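You operate a simulated robot arm through the tools that you are given. There is no shell and no other tool. Be economical: measure what you need, move in short steps, check, and stop when the job is done.

You run a simulated robot arm. Do the job below in one go: nothing can be reset, and whatever is moved stays where it is left.

JOB
Shim the bed motor's foot with the shim that matches the gap gauge.
Fine: free the two black latches first, lock both after.

It is judged by the outcome, as a careful person would: the job done as asked, and still so three seconds after it is handed in. It fails if anything else is knocked over, pushed out of place, dropped, spilled or broken.

ROBOT AND FRAMES
A 6-joint arm with a two-finger parallel gripper, fixed in place. Base frame: the origin is at the foot of the arm, x ahead of it, y to its left, z up. Lengths are in cm, angles in degrees, forces in N, time in s.
With the tool pointing down near the work surface it reaches from about 18 to 74 cm from the base axis. Its first joint turns from -166.0 to 166.0 degrees. Payload 3.91 kg.
The tool frame sits at the grasp point between the pads (the TCP): z along the fingers, y along the line on which they close. The tips reach 3 cm beyond it. Largest opening 11 cm; finger width 2, thickness 1; the body of the gripper, 4.8 by 11.2 cm, starts 5.5 cm behind the TCP.
Orientation is that of the tool frame in the base frame, as a unit quaternion [x, y, z, w]. With the fingers straight down and closing along the base's y, the tool's x points along the base's -x, its y along +y and its z along -z.

CONTROLS
- The arm moves only by the tool send_rows. Its argument "rows" is a list of rows, each an object of numbers (a shift or turn left out is 0, a gripper value left out holds the last): "x", "y", "z": the shift along the tool's x, y, z in units of 150 mm (1.0 is 150 mm); "rx", "ry", "rz": the turn, a rotation vector about the tool's x, y, z in units of 45 degrees (1.0 is 45 degrees); "gripper": the gripper command, from -1 (fully open) to 1 (shut), values between in proportion. In form: [{"x": .., "y": .., "z": .., "rx": .., "ry": .., "rz": .., "gripper": ..}, ...]. A call has 1 to 12 rows; each row is the pose to reach, as a shift and turn from the pose commanded when the call began, along the tool's axes at that moment. A call with a number of a shift or a turn outside -1 to 1 is refused whole. A row lasts 0.2 s, in which the tool goes at most 5 cm and 8.6 degrees; a call with a longer step from one row to the next is refused whole, and so is a gripper value outside its range. Where a pose cannot be reached the arm comes as near as it can. A force on the tool above 40 N (or 10 N above the force at the start of the call, whichever is more), or a blocked arm, ends the call early, and 0.2 s more pass. Each finger travels about 4.5 cm/s and halts on what it meets, pressing with about 40 N; the grip force reading is that of the motor and also rises with nothing between the fingers. The clock runs only during rows and for 0.2 s after the last one: add rows that repeat a pose to give the fingers time. The reply holds the time, the measured pose of the TCP, the force on the tool along the base axes, the opening and the grip force, in the units named above and with some noise.
- Cameras (640 x 400 px; columns grow to the right, rows downward): "scene" is fixed at [5.39, 49.48, 144.48]; the picture's right is [-0.35, -0.94, 0.00], its down [-0.69, 0.26, -0.67] and it looks along [0.63, -0.24, -0.74] (base axes); focal length 343 px, centre (320, 200). "wrist" rides on the gripper at [-3.6, 0, -5.7] in the tool frame; the picture's right is [0.00, -1.00, 0.00], its down [0.97, 0.00, -0.24] and it looks along [0.24, 0.00, 0.97] (tool axes); focal length 218 px, centre (320, 200). There is no depth. A picture from a camera that has moved, and an enlarged one, comes with that camera's place and axes in the base frame and with its lens. The place of the scene camera against the robot may be out by one fixed shift of up to 1.8 cm in any direction.
- grab_frame(camera): a new picture of that camera. The clock stands still meanwhile.
- slide_trunk(by): slides the trunk up (or, below 0, down) by that many cm; the arm rides with it, the base frame stays. It gives what a move gives, with no picture.
- zoom(camera, box): a new picture of the part [left, top, right, bottom] of that camera's present view, enlarged. The clock stands still meanwhile.
- job_done(): hands the job in; it is judged then, once.

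Go step by step. Nothing tells you positions but the pictures and the camera data: compare them with the known pose of the tool, close in by small moves and look again before you grip or let go. The budget is 120 turns and 76 pictures, counting those below and the enlarged ones. Unless the task says otherwise, let go and move clear before handing in, and close with one line.

The tools are called after "Request:" as name(argument=value, ...) on one line, values as JSON. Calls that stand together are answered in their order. send_rows: Moves the arm, as the interface text tells. Its arguments: {"type":"object","properties":{"rows":{"type":"array","items":{"type":"object","properties":{"x":{"type":"number"},"y":{"type":"number"},"z":{"type":"number"},"rx":{"type":"number"},"ry":{"type":"number"},"rz":{"type":"number"},"gripper":{"type":"number"}}}}},"required":["rows"]} The other tools are called the same way: slide_trunk (by) slides the trunk up or down; grab_frame (camera) takes a picture; zoom (camera, box) takes an enlarged picture of a part of a camera's view; job_done () hands the job in.

At the start:

```text
time: 0.0
eef_pos: [23.59, 33.39, 113.79]
tcp_rot: [0.0, 1.0, 0.001, 0.0]
ft_force: [0.4, 0.5, 0.6]
opening: 10.96
finger_force: 0.1
trunk travel left (down, up): [-52.5, 6.5]
```

scene: 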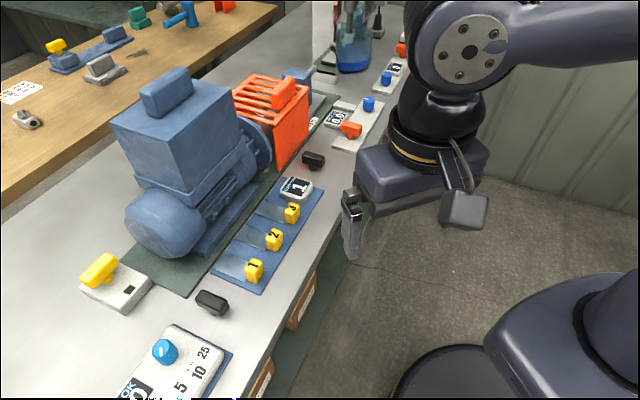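
wrist: 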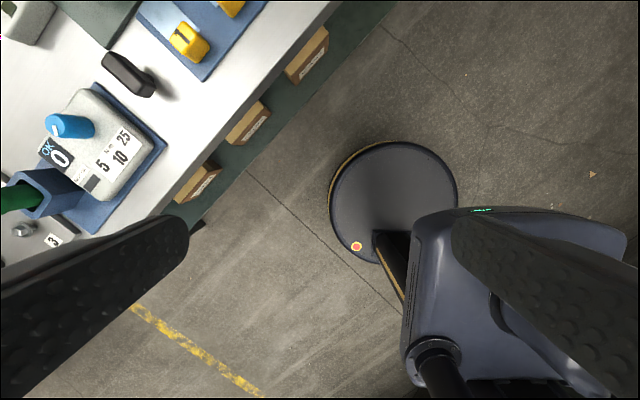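

I see a blue motor on a green bed, a tray of three yellow-tabbed shims with a gauge reading "1", and two black latches. I'll zoom in on them first.

Request:
zoom(camera="scene", box=[180, 130, 360, 330])

Request:
zoom(camera="scene", box=[60, 50, 380, 250])

Request:
zoom(camera="scene", box=[60, 220, 280, 400])

Request:
zoom(camera="scene", box=[260, 40, 420, 180])

```text
2.00 times, centred on (270, 230) of scene
camera zoom: at [5.39, 49.48, 144.48], right [-0.35, -0.94, 0.0], down [-0.69, 0.26, -0.67], along [0.63, -0.24, -0.74], focal length 687 px, centre (420, 140)
```

zoom: 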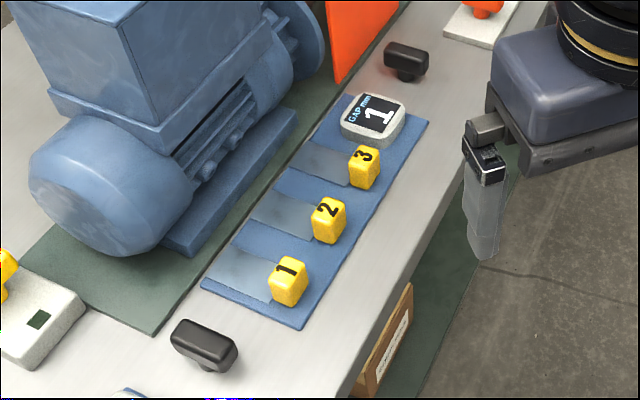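

```text
2.00 times, centred on (220, 150) of scene
camera zoom: at [5.39, 49.48, 144.48], right [-0.35, -0.94, 0.0], down [-0.69, 0.26, -0.67], along [0.63, -0.24, -0.74], focal length 687 px, centre (520, 300)
```

zoom: 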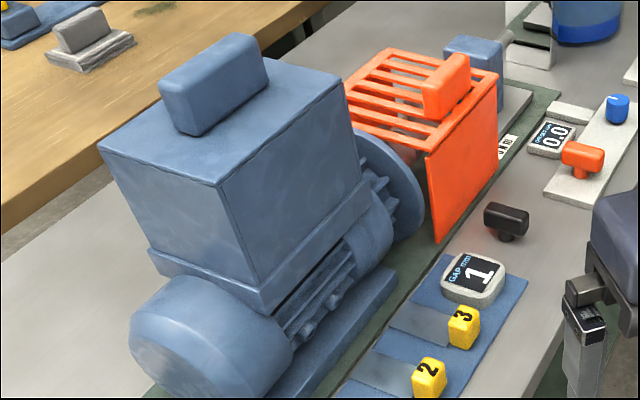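

```text
2.22 times, centred on (170, 310) of scene
camera zoom: at [5.39, 49.48, 144.48], right [-0.35, -0.94, 0.0], down [-0.69, 0.26, -0.67], along [0.63, -0.24, -0.74], focal length 763 px, centre (653, -44)
```

zoom: 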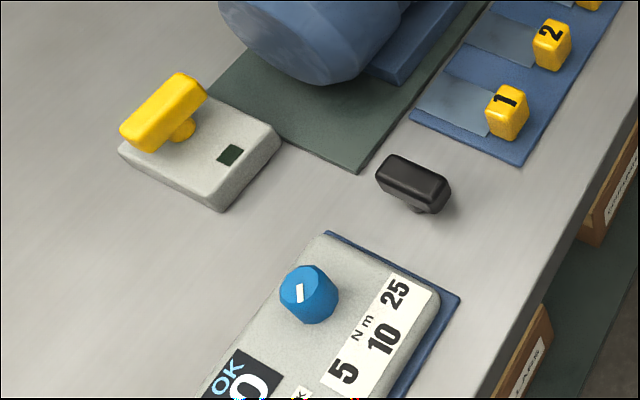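

```text
2.86 times, centred on (340, 110) of scene
camera zoom: at [5.39, 49.48, 144.48], right [-0.35, -0.94, 0.0], down [-0.69, 0.26, -0.67], along [0.63, -0.24, -0.74], focal length 981 px, centre (263, 457)
```

zoom: 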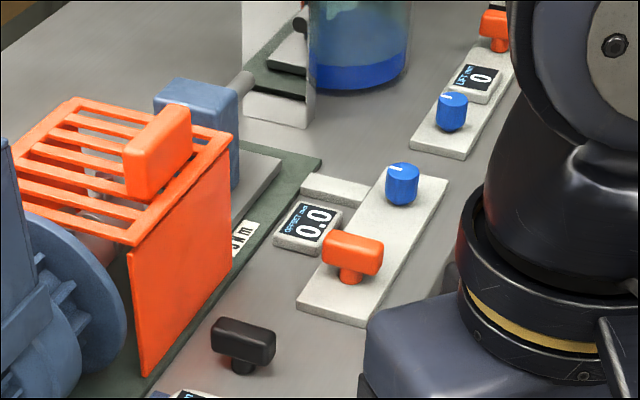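

The latches sit near (37.6, 57.7) and (66.6, 28.1), and the shims near (41,49), (46,44) and (52,38). Next I'll take the wrist camera over this area.

Request:
send_rows(rows=[{"x": -0.2, "y": 0.05}, {"x": -0.45, "y": 0.1}, {"x": -0.7, "y": 0.2}, {"x": -0.9, "y": 0.3, "z": -0.1}, {"x": -1.0, "y": 0.4, "z": -0.2}])

Request:
grab_frame(camera="wrist")

Request:
grab_frame(camera="scene")

```text
time: 1.2
eef_pos: [38.73, 39.4, 116.7]
tcp_rot: [0.0, 1.0, 0.0, -0.001]
ft_force: [0.0, 0.4, -0.6]
opening: 11.0
finger_force: 0.0
trunk travel left (down, up): [-52.5, 6.5]
```

```text
69 pictures are left
camera wrist: at [42.34, 39.39, 122.56], right [0.0, -1.0, 0.0], down [-0.97, 0.0, 0.24], along [-0.24, 0.0, -0.97], focal length 218 px, centre (320, 200)
```

wrist: 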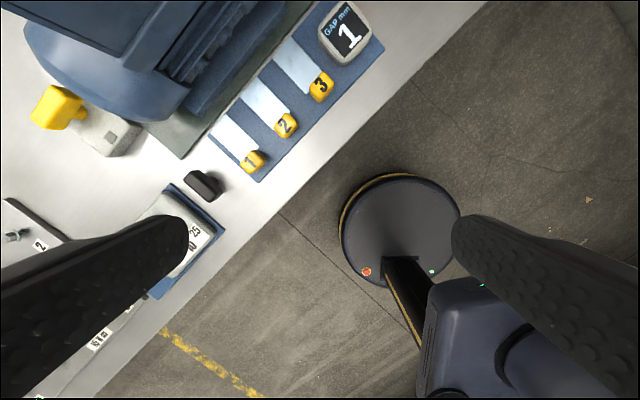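

```text
68 pictures are left
```

scene: 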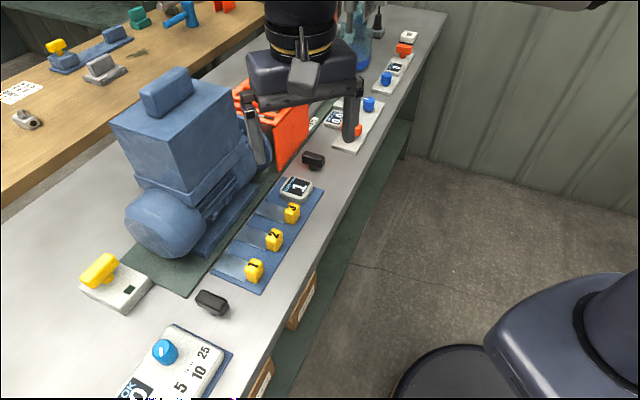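

The wrist camera agrees with the estimates to about 1 cm. I'll yaw the tool so the fingers close along the tray row and the camera faces the motor from the robot's side.

Request:
send_rows(rows=[{"rz": 0.16}, {"rz": 0.33}, {"rz": 0.5}, {"rz": 0.67}, {"rz": 0.84}, {"rz": 1.0}])

Request:
send_rows(rows=[{"rz": 0.16}, {"rz": 0.33}, {"rz": 0.5}, {"rz": 0.67}, {"rz": 0.84}, {"rz": 1.0}])

Request:
send_rows(rows=[{"rz": 0.16}, {"rz": 0.33}, {"rz": 0.5}, {"rz": 0.67}, {"rz": 0.84}, {"rz": 0.95}])

Request:
grab_frame(camera="wrist")

```text
time: 2.6
eef_pos: [38.55, 39.39, 116.78]
tcp_rot: [0.383, 0.924, 0.0, 0.0]
ft_force: [-0.2, 0.4, 0.0]
opening: 11.0
finger_force: 0.1
trunk travel left (down, up): [-52.5, 6.5]
```

```text
time: 4.0
eef_pos: [38.61, 39.3, 116.69]
tcp_rot: [0.708, 0.706, 0.0, 0.0]
ft_force: [0.3, 1.2, 1.2]
opening: 10.99
finger_force: 0.1
trunk travel left (down, up): [-52.5, 6.5]
```

```text
time: 5.4
eef_pos: [43.47, 34.12, 116.42]
tcp_rot: [0.908, 0.42, -0.003, -0.01]
ft_force: [0.4, -0.5, -0.2]
opening: 10.98
finger_force: 0.0
out of reach, approached as far as the arm can: row 5, 6
trunk travel left (down, up): [-52.5, 6.5]
```

```text
67 pictures are left
camera wrist: at [41.36, 31.23, 122.1], right [-0.76, 0.65, 0.02], down [0.63, 0.74, 0.24], along [0.14, 0.2, -0.97], focal length 218 px, centre (320, 200)
```

wrist: 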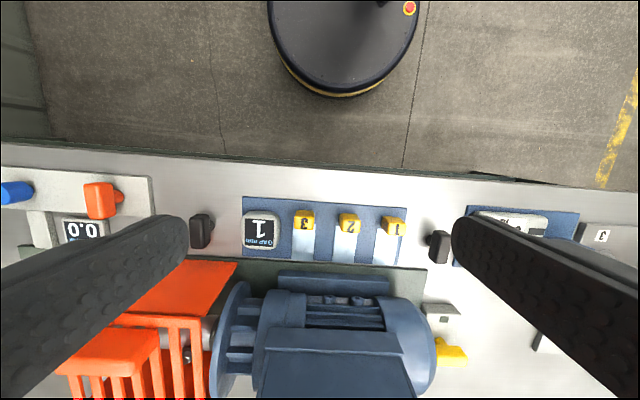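

The wrist reached a joint limit at this heading, but the view is useful: the tray row lines up with the picture. I'll zoom in on it.

Request:
zoom(camera="wrist", box=[180, 170, 480, 360])

Request:
zoom(camera="wrist", box=[270, 200, 420, 300])

```text
2.11 times, centred on (330, 265) of wrist
camera zoom: at [41.36, 31.23, 122.1], right [-0.76, 0.65, 0.02], down [0.63, 0.74, 0.24], along [0.14, 0.2, -0.97], focal length 460 px, centre (299, 63)
```

zoom: 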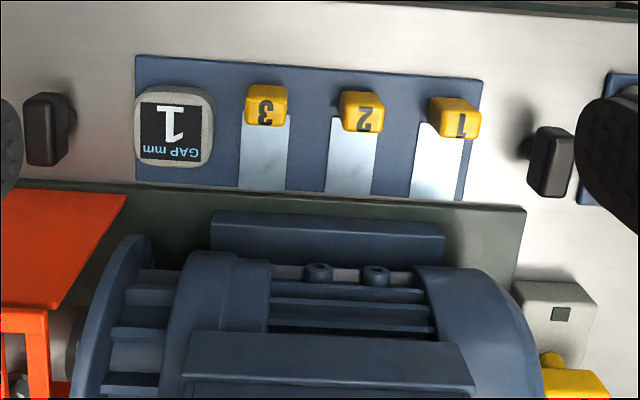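

```text
4.00 times, centred on (345, 250) of wrist
camera zoom: at [41.36, 31.23, 122.1], right [-0.76, 0.65, 0.02], down [0.63, 0.74, 0.24], along [0.14, 0.2, -0.97], focal length 873 px, centre (220, 0)
```

zoom: 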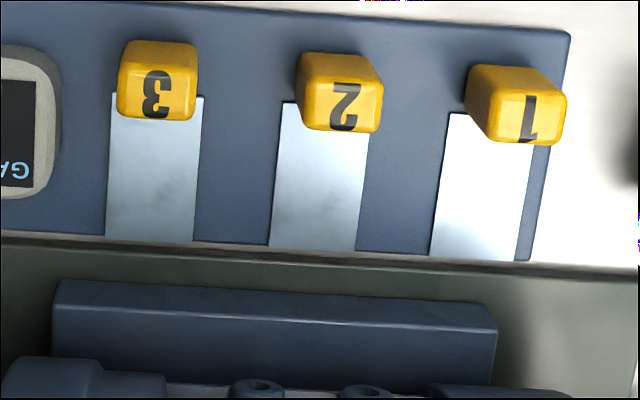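

The blades point at the motor foot, and each latch bar lies across the row. I'll look closely at the far latch (B) from this heading.

Request:
send_rows(rows=[{"y": 0.2, "x": 0.0}, {"y": 0.45, "x": 0.0}, {"y": 0.7, "x": 0.1, "z": 0.1}, {"y": 0.9, "x": 0.2, "z": 0.2}, {"y": 1.0, "x": 0.3, "z": 0.3}])

Request:
grab_frame(camera="wrist")

```text
time: 6.6
eef_pos: [57.5, 27.38, 111.76]
tcp_rot: [0.916, 0.401, 0.0, 0.0]
ft_force: [0.2, -0.5, -0.8]
opening: 10.99
finger_force: 0.1
trunk travel left (down, up): [-52.5, 6.5]
```

```text
64 pictures are left
camera wrist: at [55.03, 24.76, 117.52], right [-0.73, 0.68, 0.0], down [0.66, 0.71, 0.24], along [0.16, 0.18, -0.97], focal length 218 px, centre (320, 200)
```

wrist: 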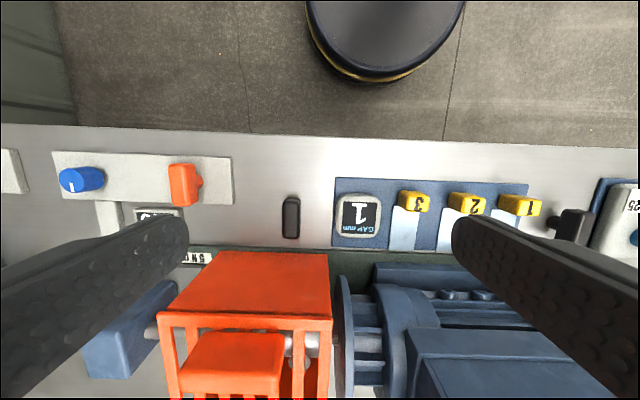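

Request:
send_rows(rows=[{"x": 0.12, "y": 0.06, "z": 0.2}, {"x": 0.24, "y": 0.12, "z": 0.4}, {"x": 0.36, "y": 0.2, "z": 0.6}, {"x": 0.4, "y": 0.26, "z": 0.8}])

Request:
grab_frame(camera="wrist")

Request:
grab_frame(camera="scene")

```text
time: 7.6
eef_pos: [64.5, 29.13, 99.79]
tcp_rot: [0.916, 0.401, 0.0, 0.0]
ft_force: [-0.9, 0.7, -0.7]
opening: 10.99
finger_force: 0.1
trunk travel left (down, up): [-52.5, 6.5]
```

```text
63 pictures are left
camera wrist: at [61.95, 26.47, 105.59], right [-0.73, 0.68, 0.0], down [0.66, 0.71, 0.24], along [0.16, 0.18, -0.97], focal length 218 px, centre (320, 200)
```

wrist: 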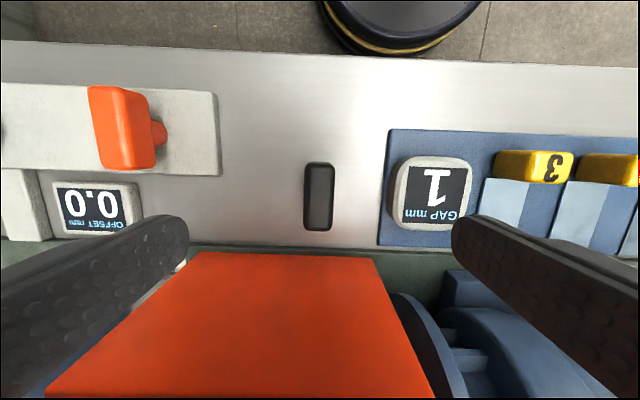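

```text
62 pictures are left
```

scene: 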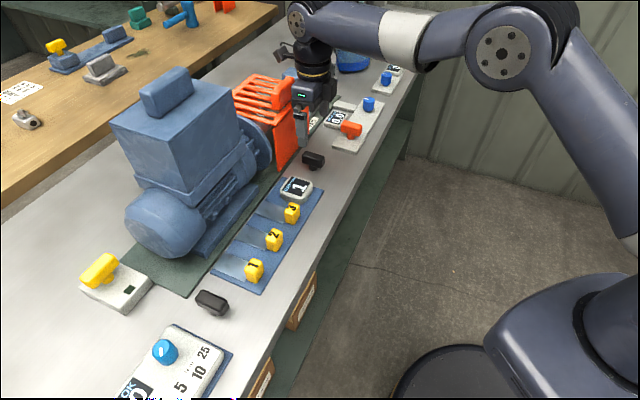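

Latch B is a bar about 5.5 × 2.3 cm on a central post at (64.8, 29.5). I'll partly close the fingers, descend and look before gripping.

Request:
send_rows(rows=[{"gripper": 0.1}, {"x": 0.028, "gripper": 0.1}, {"x": 0.028, "gripper": 0.1}, {"x": 0.028, "gripper": 0.1}, {"x": 0.028, "z": 0.1}, {"x": 0.028, "z": 0.25}, {"x": 0.028, "z": 0.4}, {"x": 0.028, "z": 0.48}])

Request:
grab_frame(camera="wrist")

Request:
zoom(camera="scene", box=[250, 70, 380, 200])

```text
time: 9.4
eef_pos: [65.15, 29.78, 94.24]
tcp_rot: [0.916, 0.402, 0.016, -0.001]
ft_force: [0.5, 0.9, 14.8]
opening: 4.94
finger_force: 0.0
trunk travel left (down, up): [-52.5, 6.5]
stopped in row 8: the force on the tool passed its limit (the readings are from after the stop); the commanded pose is now the measured one
```

```text
61 pictures are left
camera wrist: at [62.58, 27.03, 99.83], right [-0.73, 0.68, -0.01], down [0.65, 0.71, 0.27], along [0.19, 0.19, -0.96], focal length 218 px, centre (320, 200)
```

wrist: 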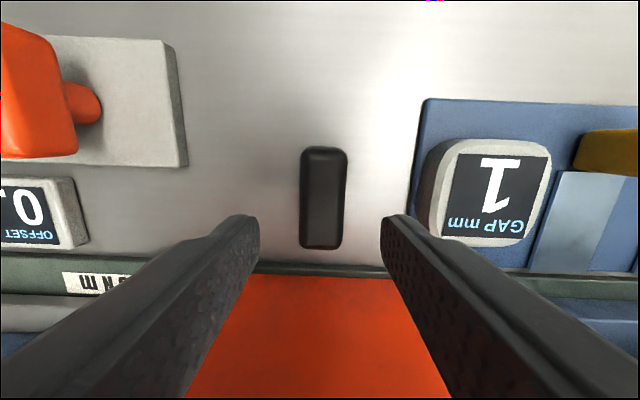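

```text
3.08 times, centred on (315, 135) of scene
camera zoom: at [5.39, 49.48, 144.48], right [-0.35, -0.94, 0.0], down [-0.69, 0.26, -0.67], along [0.63, -0.24, -0.74], focal length 1057 px, centre (335, 400)
```

zoom: 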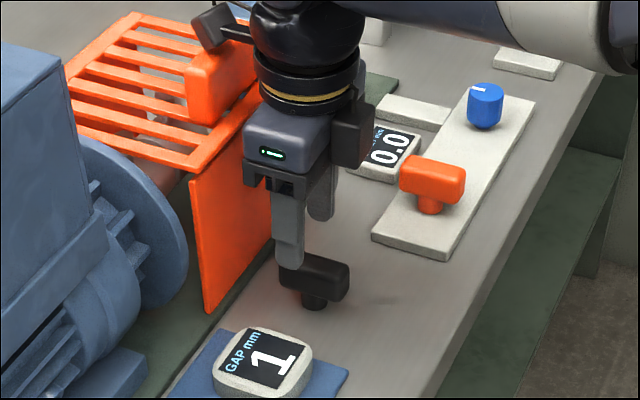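

The tool met something while still above the latch, probably the wrist against the orange guard. I'll back up and check that nothing moved.

Request:
send_rows(rows=[{"z": -0.1}, {"z": -0.25, "x": -0.05}])

Request:
zoom(camera="scene", box=[220, 20, 380, 180])

```text
time: 10.0
eef_pos: [64.39, 29.05, 97.52]
tcp_rot: [0.916, 0.401, 0.012, -0.001]
ft_force: [0.3, -0.2, -0.5]
opening: 4.94
finger_force: 0.0
trunk travel left (down, up): [-52.5, 6.5]
```

```text
2.50 times, centred on (300, 100) of scene
camera zoom: at [5.39, 49.48, 144.48], right [-0.35, -0.94, 0.0], down [-0.69, 0.26, -0.67], along [0.63, -0.24, -0.74], focal length 859 px, centre (370, 450)
```

zoom: 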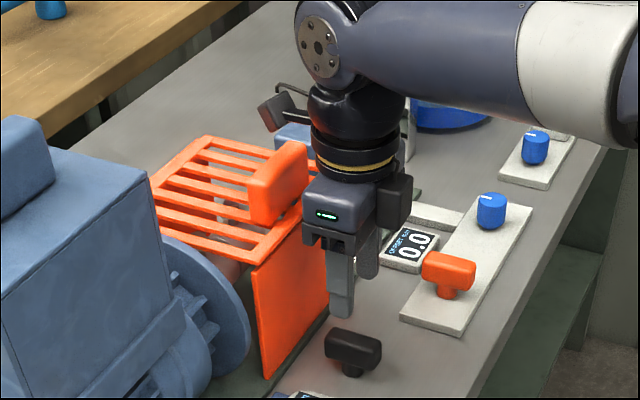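

The bracket on the tool's +x side is what meets the guard. I'll raise the tool, level it, and flip it 180° so the bracket faces the robot.

Request:
send_rows(rows=[{"z": -0.3, "ry": -0.031}, {"z": -0.6, "ry": -0.031}, {"z": -0.85, "ry": -0.031}])

Request:
send_rows(rows=[{"rz": -0.18}, {"rz": -0.36}, {"rz": -0.54}, {"rz": -0.72}, {"rz": -0.9}, {"rz": -1.0}])

Request:
send_rows(rows=[{"rz": -0.18}, {"rz": -0.36}, {"rz": -0.54}, {"rz": -0.72}, {"rz": -0.9}, {"rz": -1.0}])

Request:
send_rows(rows=[{"rz": -0.18}, {"rz": -0.36}, {"rz": -0.54}, {"rz": -0.72}, {"rz": -0.9}, {"rz": -1.0}])

Request:
send_rows(rows=[{"rz": -0.18}, {"rz": -0.36}, {"rz": -0.54}, {"rz": -0.72}, {"rz": -0.9}, {"rz": -1.0}])

Request:
grab_frame(camera="wrist")

Request:
grab_frame(camera="scene")

```text
time: 10.8
eef_pos: [64.13, 28.89, 110.05]
tcp_rot: [0.916, 0.4, 0.002, 0.004]
ft_force: [0.0, -0.4, 0.4]
opening: 4.94
finger_force: 0.0
trunk travel left (down, up): [-52.5, 6.5]
```

```text
time: 12.2
eef_pos: [64.22, 28.95, 110.32]
tcp_rot: [0.692, 0.722, 0.0, 0.005]
ft_force: [-0.1, -0.2, -0.2]
opening: 4.95
finger_force: 0.0
trunk travel left (down, up): [-52.5, 6.5]
```

```text
time: 13.6
eef_pos: [64.21, 28.98, 110.35]
tcp_rot: [0.364, 0.931, -0.002, 0.004]
ft_force: [0.2, 0.1, 0.2]
opening: 4.96
finger_force: 0.1
trunk travel left (down, up): [-52.5, 6.5]
```

```text
time: 15.0
eef_pos: [64.28, 29.06, 110.34]
tcp_rot: [-0.02, 1.0, -0.003, 0.002]
ft_force: [0.6, -0.1, 0.4]
opening: 4.94
finger_force: 0.0
trunk travel left (down, up): [-52.5, 6.5]
```

```text
time: 16.4
eef_pos: [64.17, 28.99, 110.44]
tcp_rot: [-0.401, 0.916, -0.004, 0.001]
ft_force: [-1.1, -0.4, 0.3]
opening: 4.93
finger_force: 0.1
trunk travel left (down, up): [-52.5, 6.5]
```

```text
58 pictures are left
camera wrist: at [66.66, 31.68, 116.1], right [0.74, -0.68, 0.01], down [-0.66, -0.71, 0.24], along [-0.16, -0.18, -0.97], focal length 218 px, centre (320, 200)
```

wrist: 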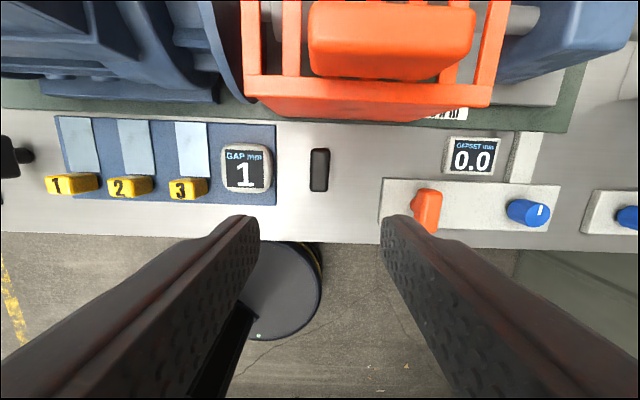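

```text
57 pictures are left
```

scene: 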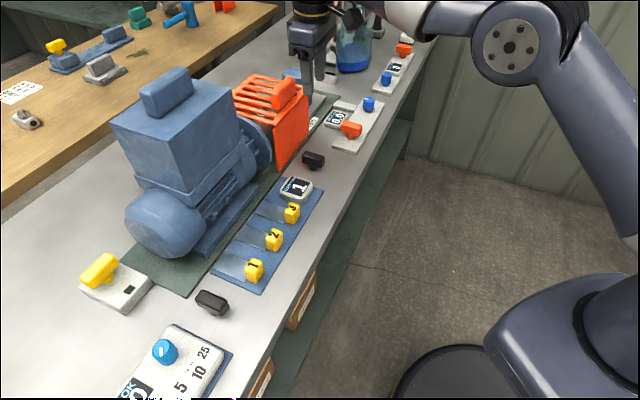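

Heading is now 227°. I'll descend toward the robot-side end of latch B, keeping clear of the guard.

Request:
send_rows(rows=[{"x": 0.08, "z": 0.3}, {"x": 0.08, "z": 0.6}, {"x": 0.08, "z": 0.85, "gripper": 0.35}, {"x": 0.08, "z": 1.0, "gripper": 0.35}])

Request:
grab_frame(camera="wrist")

Request:
zoom(camera="scene", box=[230, 50, 390, 210])

```text
time: 17.4
eef_pos: [63.65, 28.0, 95.11]
tcp_rot: [-0.401, 0.916, -0.004, 0.002]
ft_force: [-0.3, 0.1, -0.4]
opening: 3.59
finger_force: 0.0
trunk travel left (down, up): [-52.5, 6.5]
```

```text
56 pictures are left
camera wrist: at [66.04, 30.71, 100.86], right [0.73, -0.68, 0.01], down [-0.66, -0.71, 0.24], along [-0.16, -0.18, -0.97], focal length 218 px, centre (320, 200)
```

wrist: 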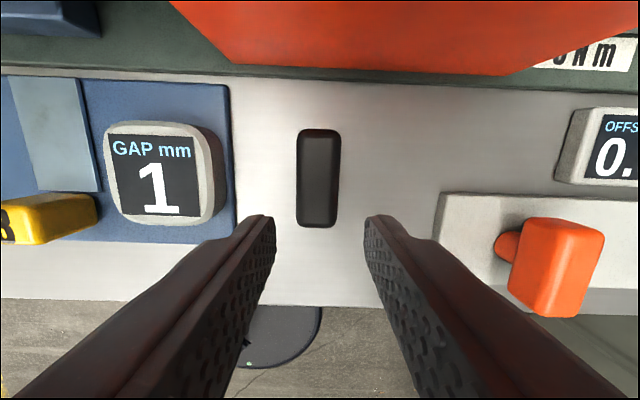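

```text
2.50 times, centred on (310, 130) of scene
camera zoom: at [5.39, 49.48, 144.48], right [-0.35, -0.94, 0.0], down [-0.69, 0.26, -0.67], along [0.63, -0.24, -0.74], focal length 859 px, centre (345, 375)
```

zoom: 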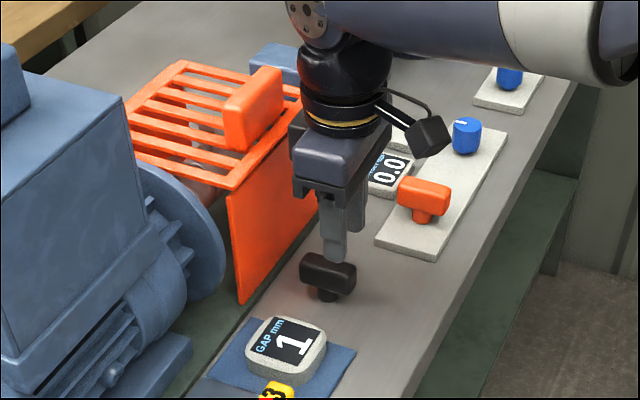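

Request:
send_rows(rows=[{"z": 0.1}, {"z": 0.2}, {"z": 0.27}, {"z": 0.31}])

Request:
grab_frame(camera="wrist")

Request:
zoom(camera="scene", box=[260, 90, 380, 200])

```text
time: 18.4
eef_pos: [63.57, 28.04, 90.49]
tcp_rot: [-0.401, 0.916, -0.003, 0.002]
ft_force: [-0.1, -0.7, -0.8]
opening: 3.58
finger_force: 0.1
trunk travel left (down, up): [-52.5, 6.5]
```

```text
54 pictures are left
camera wrist: at [65.97, 30.7, 96.3], right [0.73, -0.68, 0.01], down [-0.66, -0.71, 0.24], along [-0.16, -0.18, -0.97], focal length 218 px, centre (320, 200)
```

wrist: 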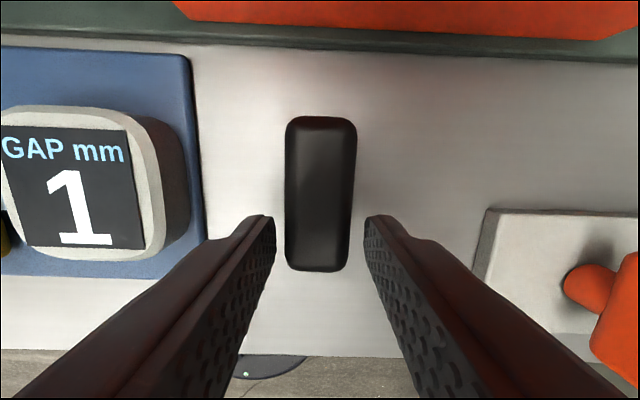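

```text
3.64 times, centred on (320, 145) of scene
camera zoom: at [5.39, 49.48, 144.48], right [-0.35, -0.94, 0.0], down [-0.69, 0.26, -0.67], along [0.63, -0.24, -0.74], focal length 1249 px, centre (320, 400)
```

zoom: 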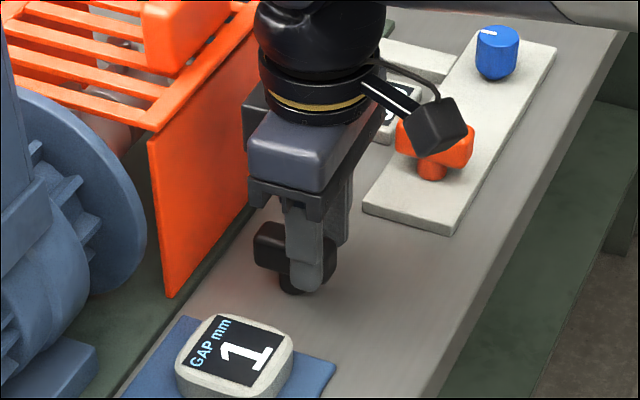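

The fingers straddle the robot-side end of the bar. I'll try a gentle sideways push, away from the tray, to see whether the latch turns.

Request:
send_rows(rows=[{"y": -0.03}, {"y": -0.06}, {"y": -0.09}, {"y": -0.11}])

Request:
grab_frame(camera="wrist")

```text
time: 19.4
eef_pos: [64.38, 26.61, 90.59]
tcp_rot: [-0.401, 0.916, -0.005, -0.003]
ft_force: [-28.7, -8.5, -0.2]
opening: 4.36
finger_force: 7.0
trunk travel left (down, up): [-52.5, 6.5]
```

```text
52 pictures are left
camera wrist: at [66.82, 29.33, 96.29], right [0.73, -0.68, 0.01], down [-0.66, -0.71, 0.25], along [-0.16, -0.19, -0.97], focal length 218 px, centre (320, 200)
```

wrist: 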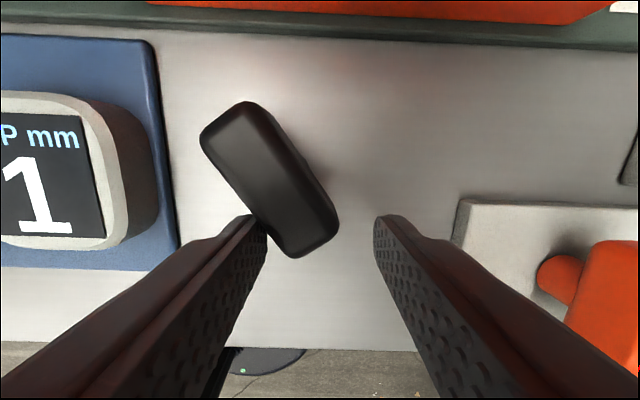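

The latch turns: it is about 33° round and pushing stays firm. I'll carry on along the arc towards 90°.

Request:
send_rows(rows=[{"y": -0.03, "x": 0.005}, {"y": -0.06, "x": 0.01}, {"y": -0.09, "x": 0.01}, {"y": -0.12, "x": 0.0}, {"y": -0.14, "x": -0.01}, {"y": -0.14, "x": -0.02}])

Request:
grab_frame(camera="wrist")

```text
time: 20.6
eef_pos: [65.9, 25.28, 90.52]
tcp_rot: [-0.401, 0.916, -0.002, -0.007]
ft_force: [-13.3, -7.4, 2.2]
opening: 3.84
finger_force: 2.5
trunk travel left (down, up): [-52.5, 6.5]
stopped in row 5: the force on the tool passed its limit (the readings are from after the stop); the commanded pose is now the measured one
```

```text
51 pictures are left
camera wrist: at [68.38, 27.97, 96.25], right [0.74, -0.68, 0.0], down [-0.66, -0.71, 0.26], along [-0.17, -0.19, -0.97], focal length 218 px, centre (320, 200)
```

wrist: 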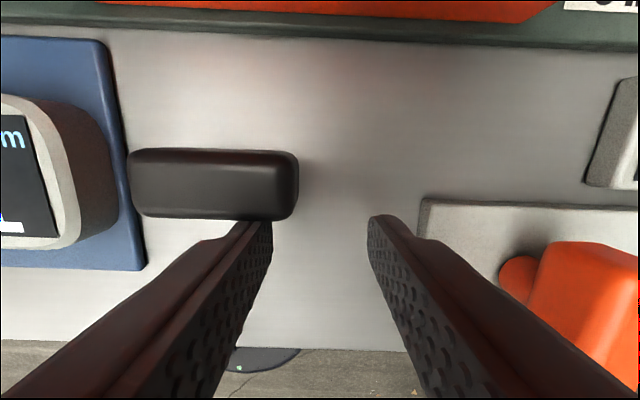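

The bar is at 90° and has met its stop. I'll back off, rise, and look at the gauge and motor.

Request:
send_rows(rows=[{"x": 0.1}, {"x": 0.1, "z": -0.2}, {"x": 0.1, "z": -0.5}, {"x": 0.1, "z": -0.8}, {"x": 0.1, "z": -1.0}])

Request:
grab_frame(camera="wrist")

Request:
grab_frame(camera="scene")

```text
time: 21.8
eef_pos: [65.07, 24.42, 105.44]
tcp_rot: [-0.401, 0.916, -0.004, -0.004]
ft_force: [-0.8, -0.4, 0.5]
opening: 3.59
finger_force: 0.1
trunk travel left (down, up): [-52.5, 6.5]
```

```text
50 pictures are left
camera wrist: at [67.61, 27.12, 111.24], right [0.74, -0.68, 0.0], down [-0.66, -0.71, 0.25], along [-0.17, -0.19, -0.97], focal length 218 px, centre (320, 200)
```

wrist: 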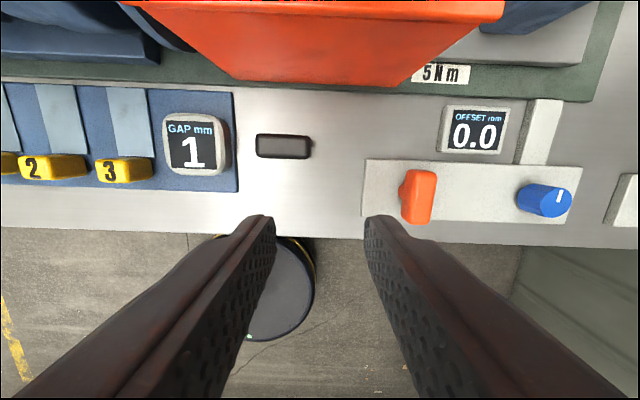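

```text
49 pictures are left
```

scene: 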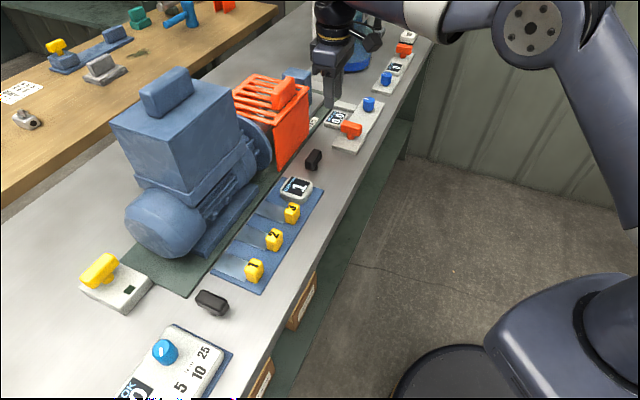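

Latch B stays in its new position, so I take it as free. Next is latch A, near (36.4, 58.4), moving along the bench at a safe height.

Request:
send_rows(rows=[{"y": 0.25, "z": -0.1}, {"y": 0.5, "z": -0.2}, {"y": 0.75, "z": -0.3}, {"y": 1.0, "z": -0.3}])

Request:
send_rows(rows=[{"y": 0.25}, {"y": 0.5}, {"y": 0.75}, {"y": 1.0}])

Request:
send_rows(rows=[{"y": 0.25}, {"y": 0.5}, {"y": 0.75, "x": -0.1}, {"y": 0.94, "x": -0.2}])

Request:
grab_frame(camera="wrist")

```text
time: 22.8
eef_pos: [54.17, 34.62, 110.01]
tcp_rot: [-0.402, 0.916, -0.004, -0.004]
ft_force: [0.6, -1.0, -0.5]
opening: 3.58
finger_force: 0.1
trunk travel left (down, up): [-52.5, 6.5]
```

```text
time: 23.8
eef_pos: [43.11, 44.77, 109.89]
tcp_rot: [-0.402, 0.916, -0.003, -0.005]
ft_force: [0.6, 0.4, -0.4]
opening: 3.58
finger_force: 0.0
trunk travel left (down, up): [-52.5, 6.5]
```

```text
time: 24.8
eef_pos: [34.86, 56.52, 109.7]
tcp_rot: [-0.401, 0.916, -0.004, -0.005]
ft_force: [-0.8, -0.1, 0.6]
opening: 3.57
finger_force: 0.1
trunk travel left (down, up): [-52.5, 6.5]
```

```text
48 pictures are left
camera wrist: at [37.29, 59.16, 115.53], right [0.74, -0.68, 0.0], down [-0.66, -0.71, 0.25], along [-0.17, -0.19, -0.97], focal length 218 px, centre (320, 200)
```

wrist: 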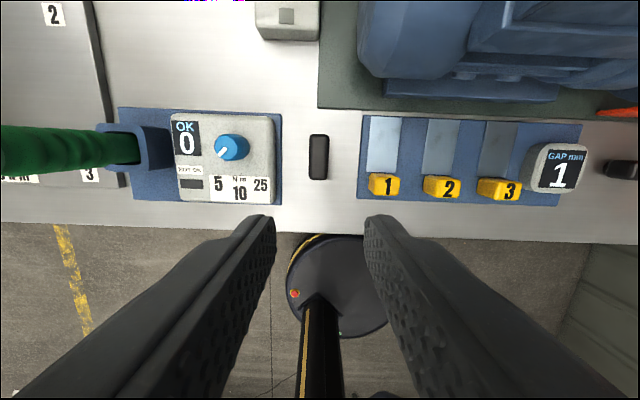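

Latch A is the same kind, at (36.3, 57.9). This time I'll close the fingers and use them as a single pusher on the left side of its robot end.

Request:
send_rows(rows=[{"y": 0.08, "z": 0.2, "gripper": 1}, {"y": 0.17, "z": 0.4, "gripper": 1}, {"y": 0.17, "z": 0.65, "gripper": 1}, {"y": 0.17, "z": 0.9, "gripper": 1}])

Request:
grab_frame(camera="wrist")

```text
time: 25.8
eef_pos: [32.73, 58.2, 96.19]
tcp_rot: [-0.401, 0.916, -0.003, -0.005]
ft_force: [-0.7, -0.1, 0.0]
opening: 0.02
finger_force: 37.8
trunk travel left (down, up): [-52.5, 6.5]
```

```text
47 pictures are left
camera wrist: at [35.21, 60.91, 101.96], right [0.74, -0.68, 0.0], down [-0.66, -0.71, 0.25], along [-0.17, -0.19, -0.97], focal length 218 px, centre (320, 200)
```

wrist: 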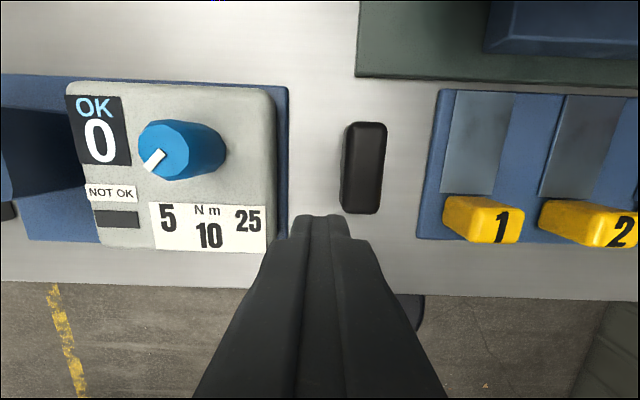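

Request:
send_rows(rows=[{"z": 0.12, "x": -0.02}, {"z": 0.24, "x": -0.02}, {"z": 0.32, "x": -0.02}, {"z": 0.375, "x": -0.02}])

Request:
send_rows(rows=[{"y": -0.03}, {"y": -0.06}, {"y": -0.09}, {"y": -0.12}, {"y": -0.14}])

Request:
grab_frame(camera="wrist")

```text
time: 26.8
eef_pos: [32.92, 58.36, 90.8]
tcp_rot: [-0.402, 0.916, -0.004, -0.005]
ft_force: [0.3, -0.5, -0.4]
opening: 0.0
finger_force: 37.6
trunk travel left (down, up): [-52.5, 6.5]
```

```text
time: 28.0
eef_pos: [34.44, 56.32, 90.64]
tcp_rot: [-0.4, 0.916, -0.006, -0.006]
ft_force: [-7.2, -17.3, -4.9]
opening: 0.0
finger_force: 37.3
trunk travel left (down, up): [-52.5, 6.5]
```

```text
46 pictures are left
camera wrist: at [37.0, 59.21, 96.48], right [0.73, -0.68, 0.01], down [-0.66, -0.71, 0.26], along [-0.17, -0.19, -0.97], focal length 218 px, centre (320, 200)
```

wrist: 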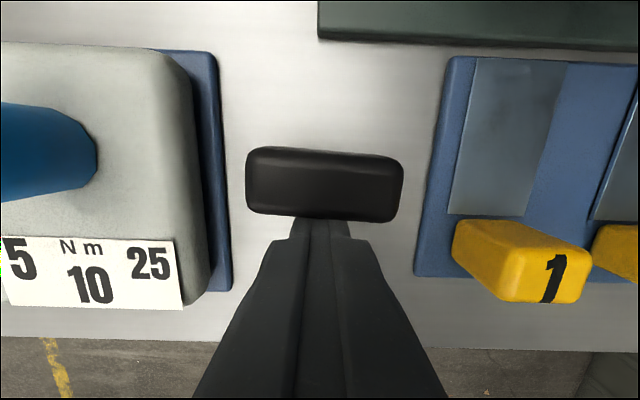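

It is almost at 90°. I'll add a small finishing nudge, then retreat and check.

Request:
send_rows(rows=[{"y": -0.04}, {"y": -0.06, "x": -0.02}, {"y": -0.07, "x": -0.04}, {"y": -0.07, "x": -0.06}])

Request:
send_rows(rows=[{"x": 0.1}, {"x": 0.12, "z": -0.2}, {"x": 0.12, "z": -0.5}, {"x": 0.12, "z": -0.8}, {"x": 0.12, "z": -1.0}])

Request:
grab_frame(camera="wrist")

Request:
zoom(camera="scene", box=[100, 120, 340, 320])

```text
time: 28.6
eef_pos: [34.51, 56.29, 90.74]
tcp_rot: [-0.403, 0.915, -0.006, -0.011]
ft_force: [-13.3, -8.9, 3.6]
opening: 0.0
finger_force: 37.7
trunk travel left (down, up): [-52.5, 6.5]
stopped in row 3: the force on the tool passed its limit (the readings are from after the stop); the commanded pose is now the measured one
```

```text
time: 29.8
eef_pos: [33.9, 55.38, 105.55]
tcp_rot: [-0.402, 0.916, -0.006, -0.01]
ft_force: [0.3, -0.2, 0.4]
opening: 0.0
finger_force: 37.7
trunk travel left (down, up): [-52.5, 6.5]
```

```text
45 pictures are left
camera wrist: at [36.45, 58.21, 111.24], right [0.74, -0.68, 0.0], down [-0.65, -0.71, 0.26], along [-0.18, -0.19, -0.96], focal length 218 px, centre (320, 200)
```

wrist: 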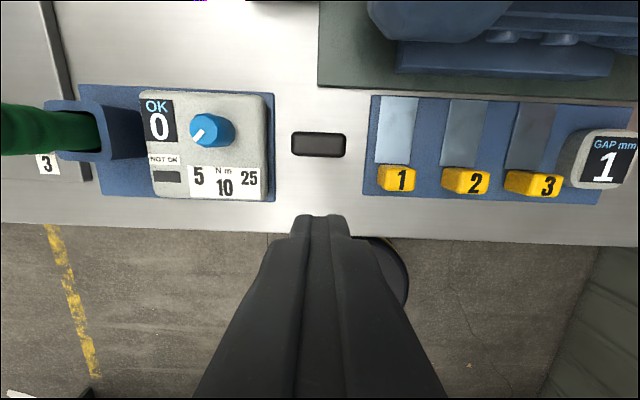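

```text
2.00 times, centred on (220, 220) of scene
camera zoom: at [5.39, 49.48, 144.48], right [-0.35, -0.94, 0.0], down [-0.69, 0.26, -0.67], along [0.63, -0.24, -0.74], focal length 687 px, centre (520, 160)
```

zoom: 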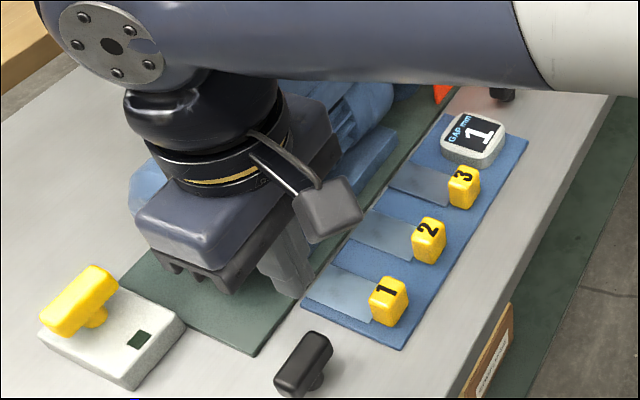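

Both latches are free and the gauge still reads 1, so shim 1 it is. I'll move above shim 1, correct the yaw to the bench's true 45°, and check the clearance at the foot.

Request:
send_rows(rows=[{"y": -0.15, "rz": 0.05, "ry": -0.03, "gripper": 0.1}, {"y": -0.35, "rz": 0.05, "ry": -0.03, "gripper": 0.1}, {"y": -0.533, "rz": 0.05, "ry": -0.03, "gripper": 0.1}, {"y": -0.533, "z": 0.2, "rz": 0.05, "ry": -0.03, "gripper": 0.1}, {"y": -0.533, "z": 0.37, "rz": 0.05, "ry": -0.03, "gripper": 0.1}])

Request:
grab_frame(camera="wrist")

Request:
zoom(camera="scene", box=[180, 160, 300, 280])

```text
time: 31.0
eef_pos: [39.69, 49.98, 100.01]
tcp_rot: [-0.385, 0.923, -0.001, 0.001]
ft_force: [-0.8, -0.3, 0.8]
opening: 4.96
finger_force: 0.0
trunk travel left (down, up): [-52.5, 6.5]
```

```text
43 pictures are left
camera wrist: at [42.23, 52.67, 105.75], right [0.71, -0.7, 0.0], down [-0.68, -0.69, 0.24], along [-0.17, -0.17, -0.97], focal length 218 px, centre (320, 200)
```

wrist: 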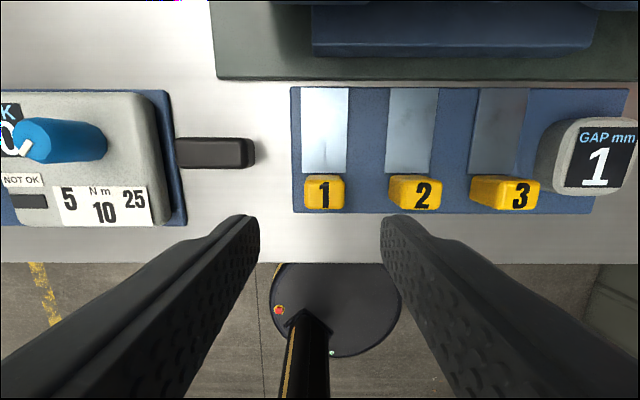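

```text
3.33 times, centred on (240, 220) of scene
camera zoom: at [5.39, 49.48, 144.48], right [-0.35, -0.94, 0.0], down [-0.69, 0.26, -0.67], along [0.63, -0.24, -0.74], focal length 1145 px, centre (587, 133)
```

zoom: 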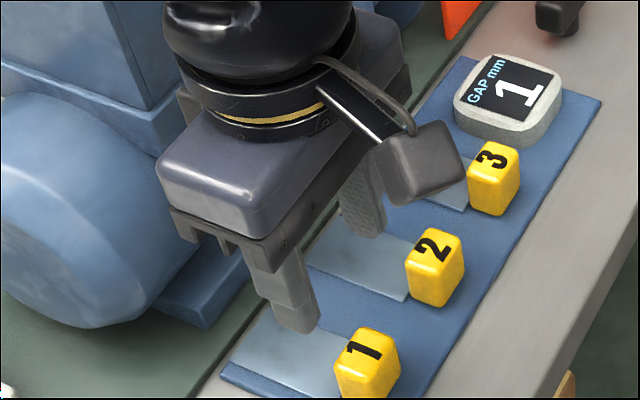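

The tool is aligned with the bench. Before gripping I'll zoom in on the foot edge to find where the gap is.

Request:
zoom(camera="wrist", box=[280, 0, 640, 130])

```text
1.78 times, centred on (460, 65) of wrist
camera zoom: at [42.23, 52.67, 105.75], right [0.71, -0.7, 0.0], down [-0.68, -0.69, 0.24], along [-0.17, -0.17, -0.97], focal length 388 px, centre (71, 440)
```

zoom: 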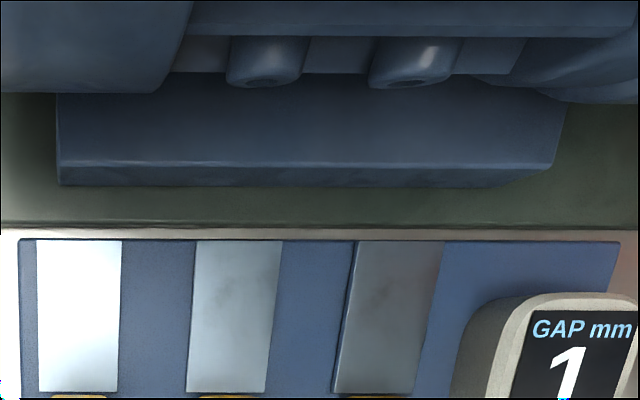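

I want a low, forward view of the foot gap, so I'll back off in front of the bench and tilt the tool up.

Request:
send_rows(rows=[{"x": 0.22, "y": -0.15}, {"x": 0.45, "y": -0.3}, {"x": 0.7, "y": -0.45, "ry": -0.15}, {"x": 0.89, "y": -0.62, "ry": -0.32}, {"x": 0.89, "y": -0.62, "ry": -0.5}, {"x": 0.89, "y": -0.62, "ry": -0.68}, {"x": 0.89, "y": -0.62, "ry": -0.86}, {"x": 0.89, "y": -0.62, "ry": -1.0}])

Request:
send_rows(rows=[{"ry": -0.16}, {"ry": -0.32}, {"ry": -0.48}, {"ry": -0.6}])

Request:
grab_frame(camera="wrist")

```text
time: 32.8
eef_pos: [36.52, 34.18, 99.97]
tcp_rot: [-0.366, 0.865, 0.142, 0.312]
ft_force: [0.4, -1.0, 0.3]
opening: 4.96
finger_force: 0.1
out of reach, approached as far as the arm can: row 8
trunk travel left (down, up): [-52.5, 6.5]
```

```text
time: 33.8
eef_pos: [36.86, 33.98, 100.25]
tcp_rot: [-0.311, 0.746, 0.225, 0.544]
ft_force: [0.2, 0.3, -1.0]
opening: 4.96
finger_force: 0.0
trunk travel left (down, up): [-52.5, 6.5]
```

```text
40 pictures are left
camera wrist: at [33.87, 30.83, 105.41], right [0.71, -0.7, 0.0], down [-0.37, -0.37, -0.85], along [0.6, 0.6, -0.53], focal length 218 px, centre (320, 200)
```

wrist: 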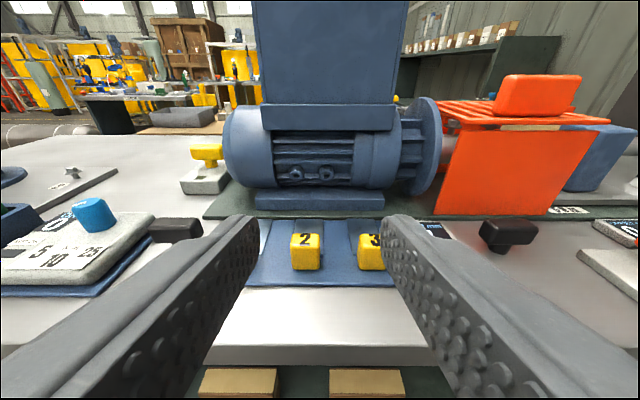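

Request:
zoom(camera="wrist", box=[220, 120, 420, 280])

Request:
zoom(camera="wrist", box=[240, 170, 320, 230])

```text
2.50 times, centred on (320, 200) of wrist
camera zoom: at [33.87, 30.83, 105.41], right [0.71, -0.7, 0.0], down [-0.37, -0.37, -0.85], along [0.6, 0.6, -0.53], focal length 546 px, centre (320, 200)
```

zoom: 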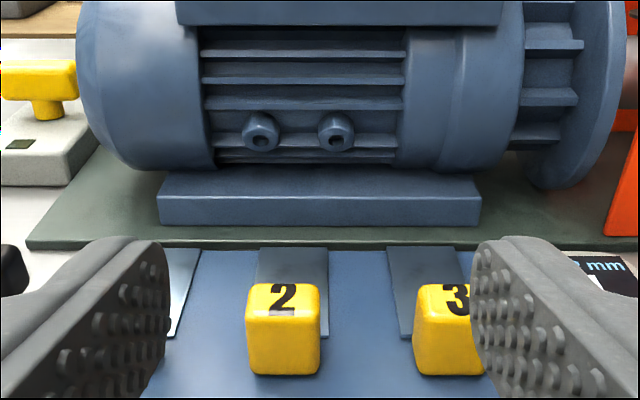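

```text
6.67 times, centred on (280, 200) of wrist
camera zoom: at [33.87, 30.83, 105.41], right [0.71, -0.7, 0.0], down [-0.37, -0.37, -0.85], along [0.6, 0.6, -0.53], focal length 1455 px, centre (587, 200)
```

zoom: 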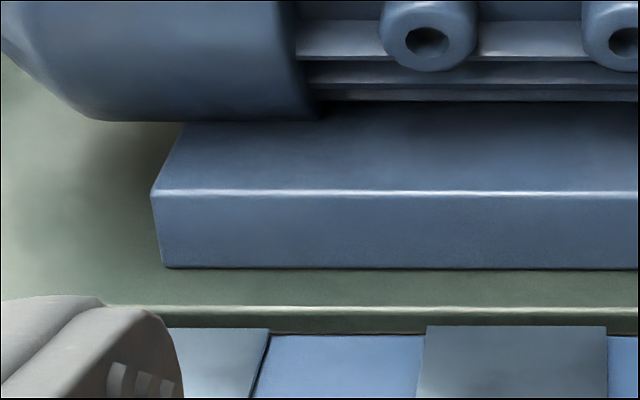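

The foot looks almost flush with the bed, as a 1 mm gap would. I'll check the bed's other controls (LIFT and OFFSET) before going on.

Request:
zoom(camera="scene", box=[300, 0, 440, 110])

Request:
zoom(camera="scene", box=[190, 170, 280, 270])

```text
3.64 times, centred on (370, 55) of scene
camera zoom: at [5.39, 49.48, 144.48], right [-0.35, -0.94, 0.0], down [-0.69, 0.26, -0.67], along [0.63, -0.24, -0.74], focal length 1249 px, centre (138, 727)
```

zoom: 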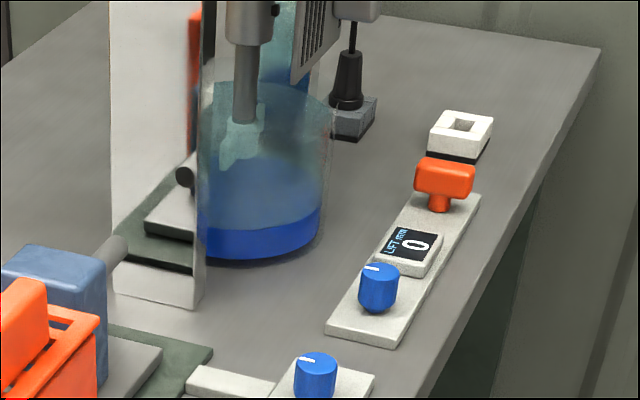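

```text
4.00 times, centred on (235, 220) of scene
camera zoom: at [5.39, 49.48, 144.48], right [-0.35, -0.94, 0.0], down [-0.69, 0.26, -0.67], along [0.63, -0.24, -0.74], focal length 1374 px, centre (660, 120)
```

zoom: 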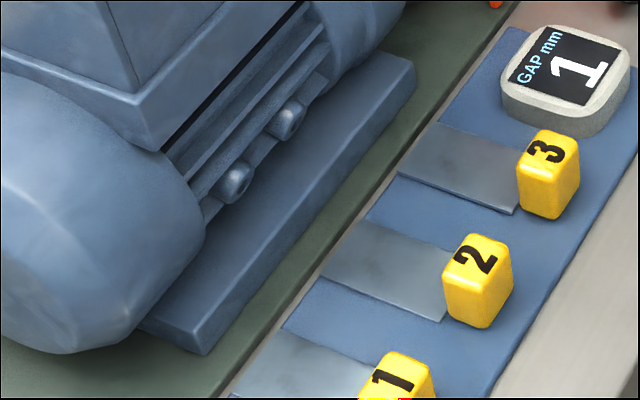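

LIFT belongs to the stirrer further along the bench, so it doesn't apply here. The plan is to grip shim 1 with the tool tilted 30° to clear the motor box and slide it under the foot's centre (r≈2.2), so I'll set the tilt now.

Request:
send_rows(rows=[{"ry": 0.17}, {"ry": 0.34}, {"ry": 0.51}, {"ry": 0.68}, {"ry": 0.85}, {"ry": 0.933}])

```text
time: 35.2
eef_pos: [37.0, 33.81, 100.15]
tcp_rot: [-0.372, 0.892, 0.098, 0.239]
ft_force: [-0.6, -0.3, -0.1]
opening: 4.96
finger_force: 0.0
out of reach, approached as far as the arm can: row 4, 5
trunk travel left (down, up): [-52.5, 6.5]
```

Request:
send_rows(rows=[{"x": -0.13, "y": 0.15, "z": 0.12}, {"x": -0.3, "y": 0.3, "z": 0.28}, {"x": -0.45, "y": 0.45, "z": 0.42}, {"x": -0.6, "y": 0.6, "z": 0.55}, {"x": -0.653, "y": 0.622, "z": 0.617}])

Request:
grab_frame(camera="wrist")

Request:
zoom(camera="scene", box=[150, 150, 330, 310])

```text
time: 36.4
eef_pos: [39.56, 49.75, 96.96]
tcp_rot: [-0.372, 0.891, 0.098, 0.241]
ft_force: [0.0, -0.6, 0.3]
opening: 4.96
finger_force: 0.0
trunk travel left (down, up): [-52.5, 6.5]
```

```text
35 pictures are left
camera wrist: at [39.69, 49.91, 103.77], right [0.71, -0.7, 0.0], down [-0.68, -0.68, -0.28], along [0.2, 0.2, -0.96], focal length 218 px, centre (320, 200)
```

wrist: 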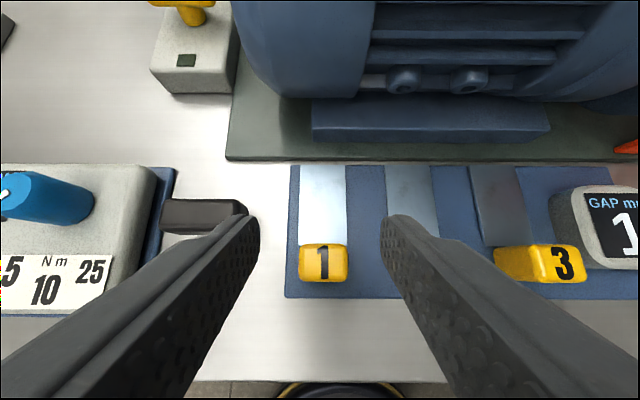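

```text
2.50 times, centred on (240, 230) of scene
camera zoom: at [5.39, 49.48, 144.48], right [-0.35, -0.94, 0.0], down [-0.69, 0.26, -0.67], along [0.63, -0.24, -0.74], focal length 859 px, centre (520, 125)
```

zoom: 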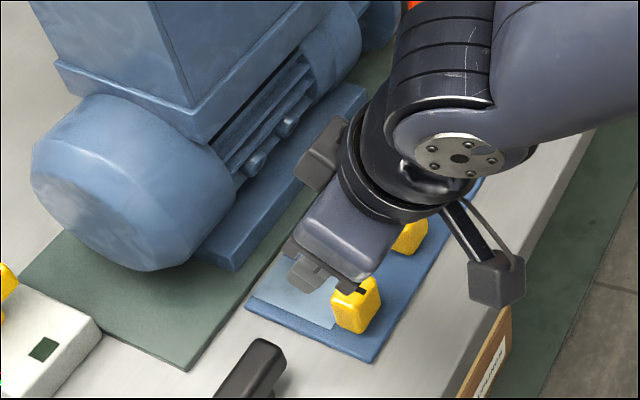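

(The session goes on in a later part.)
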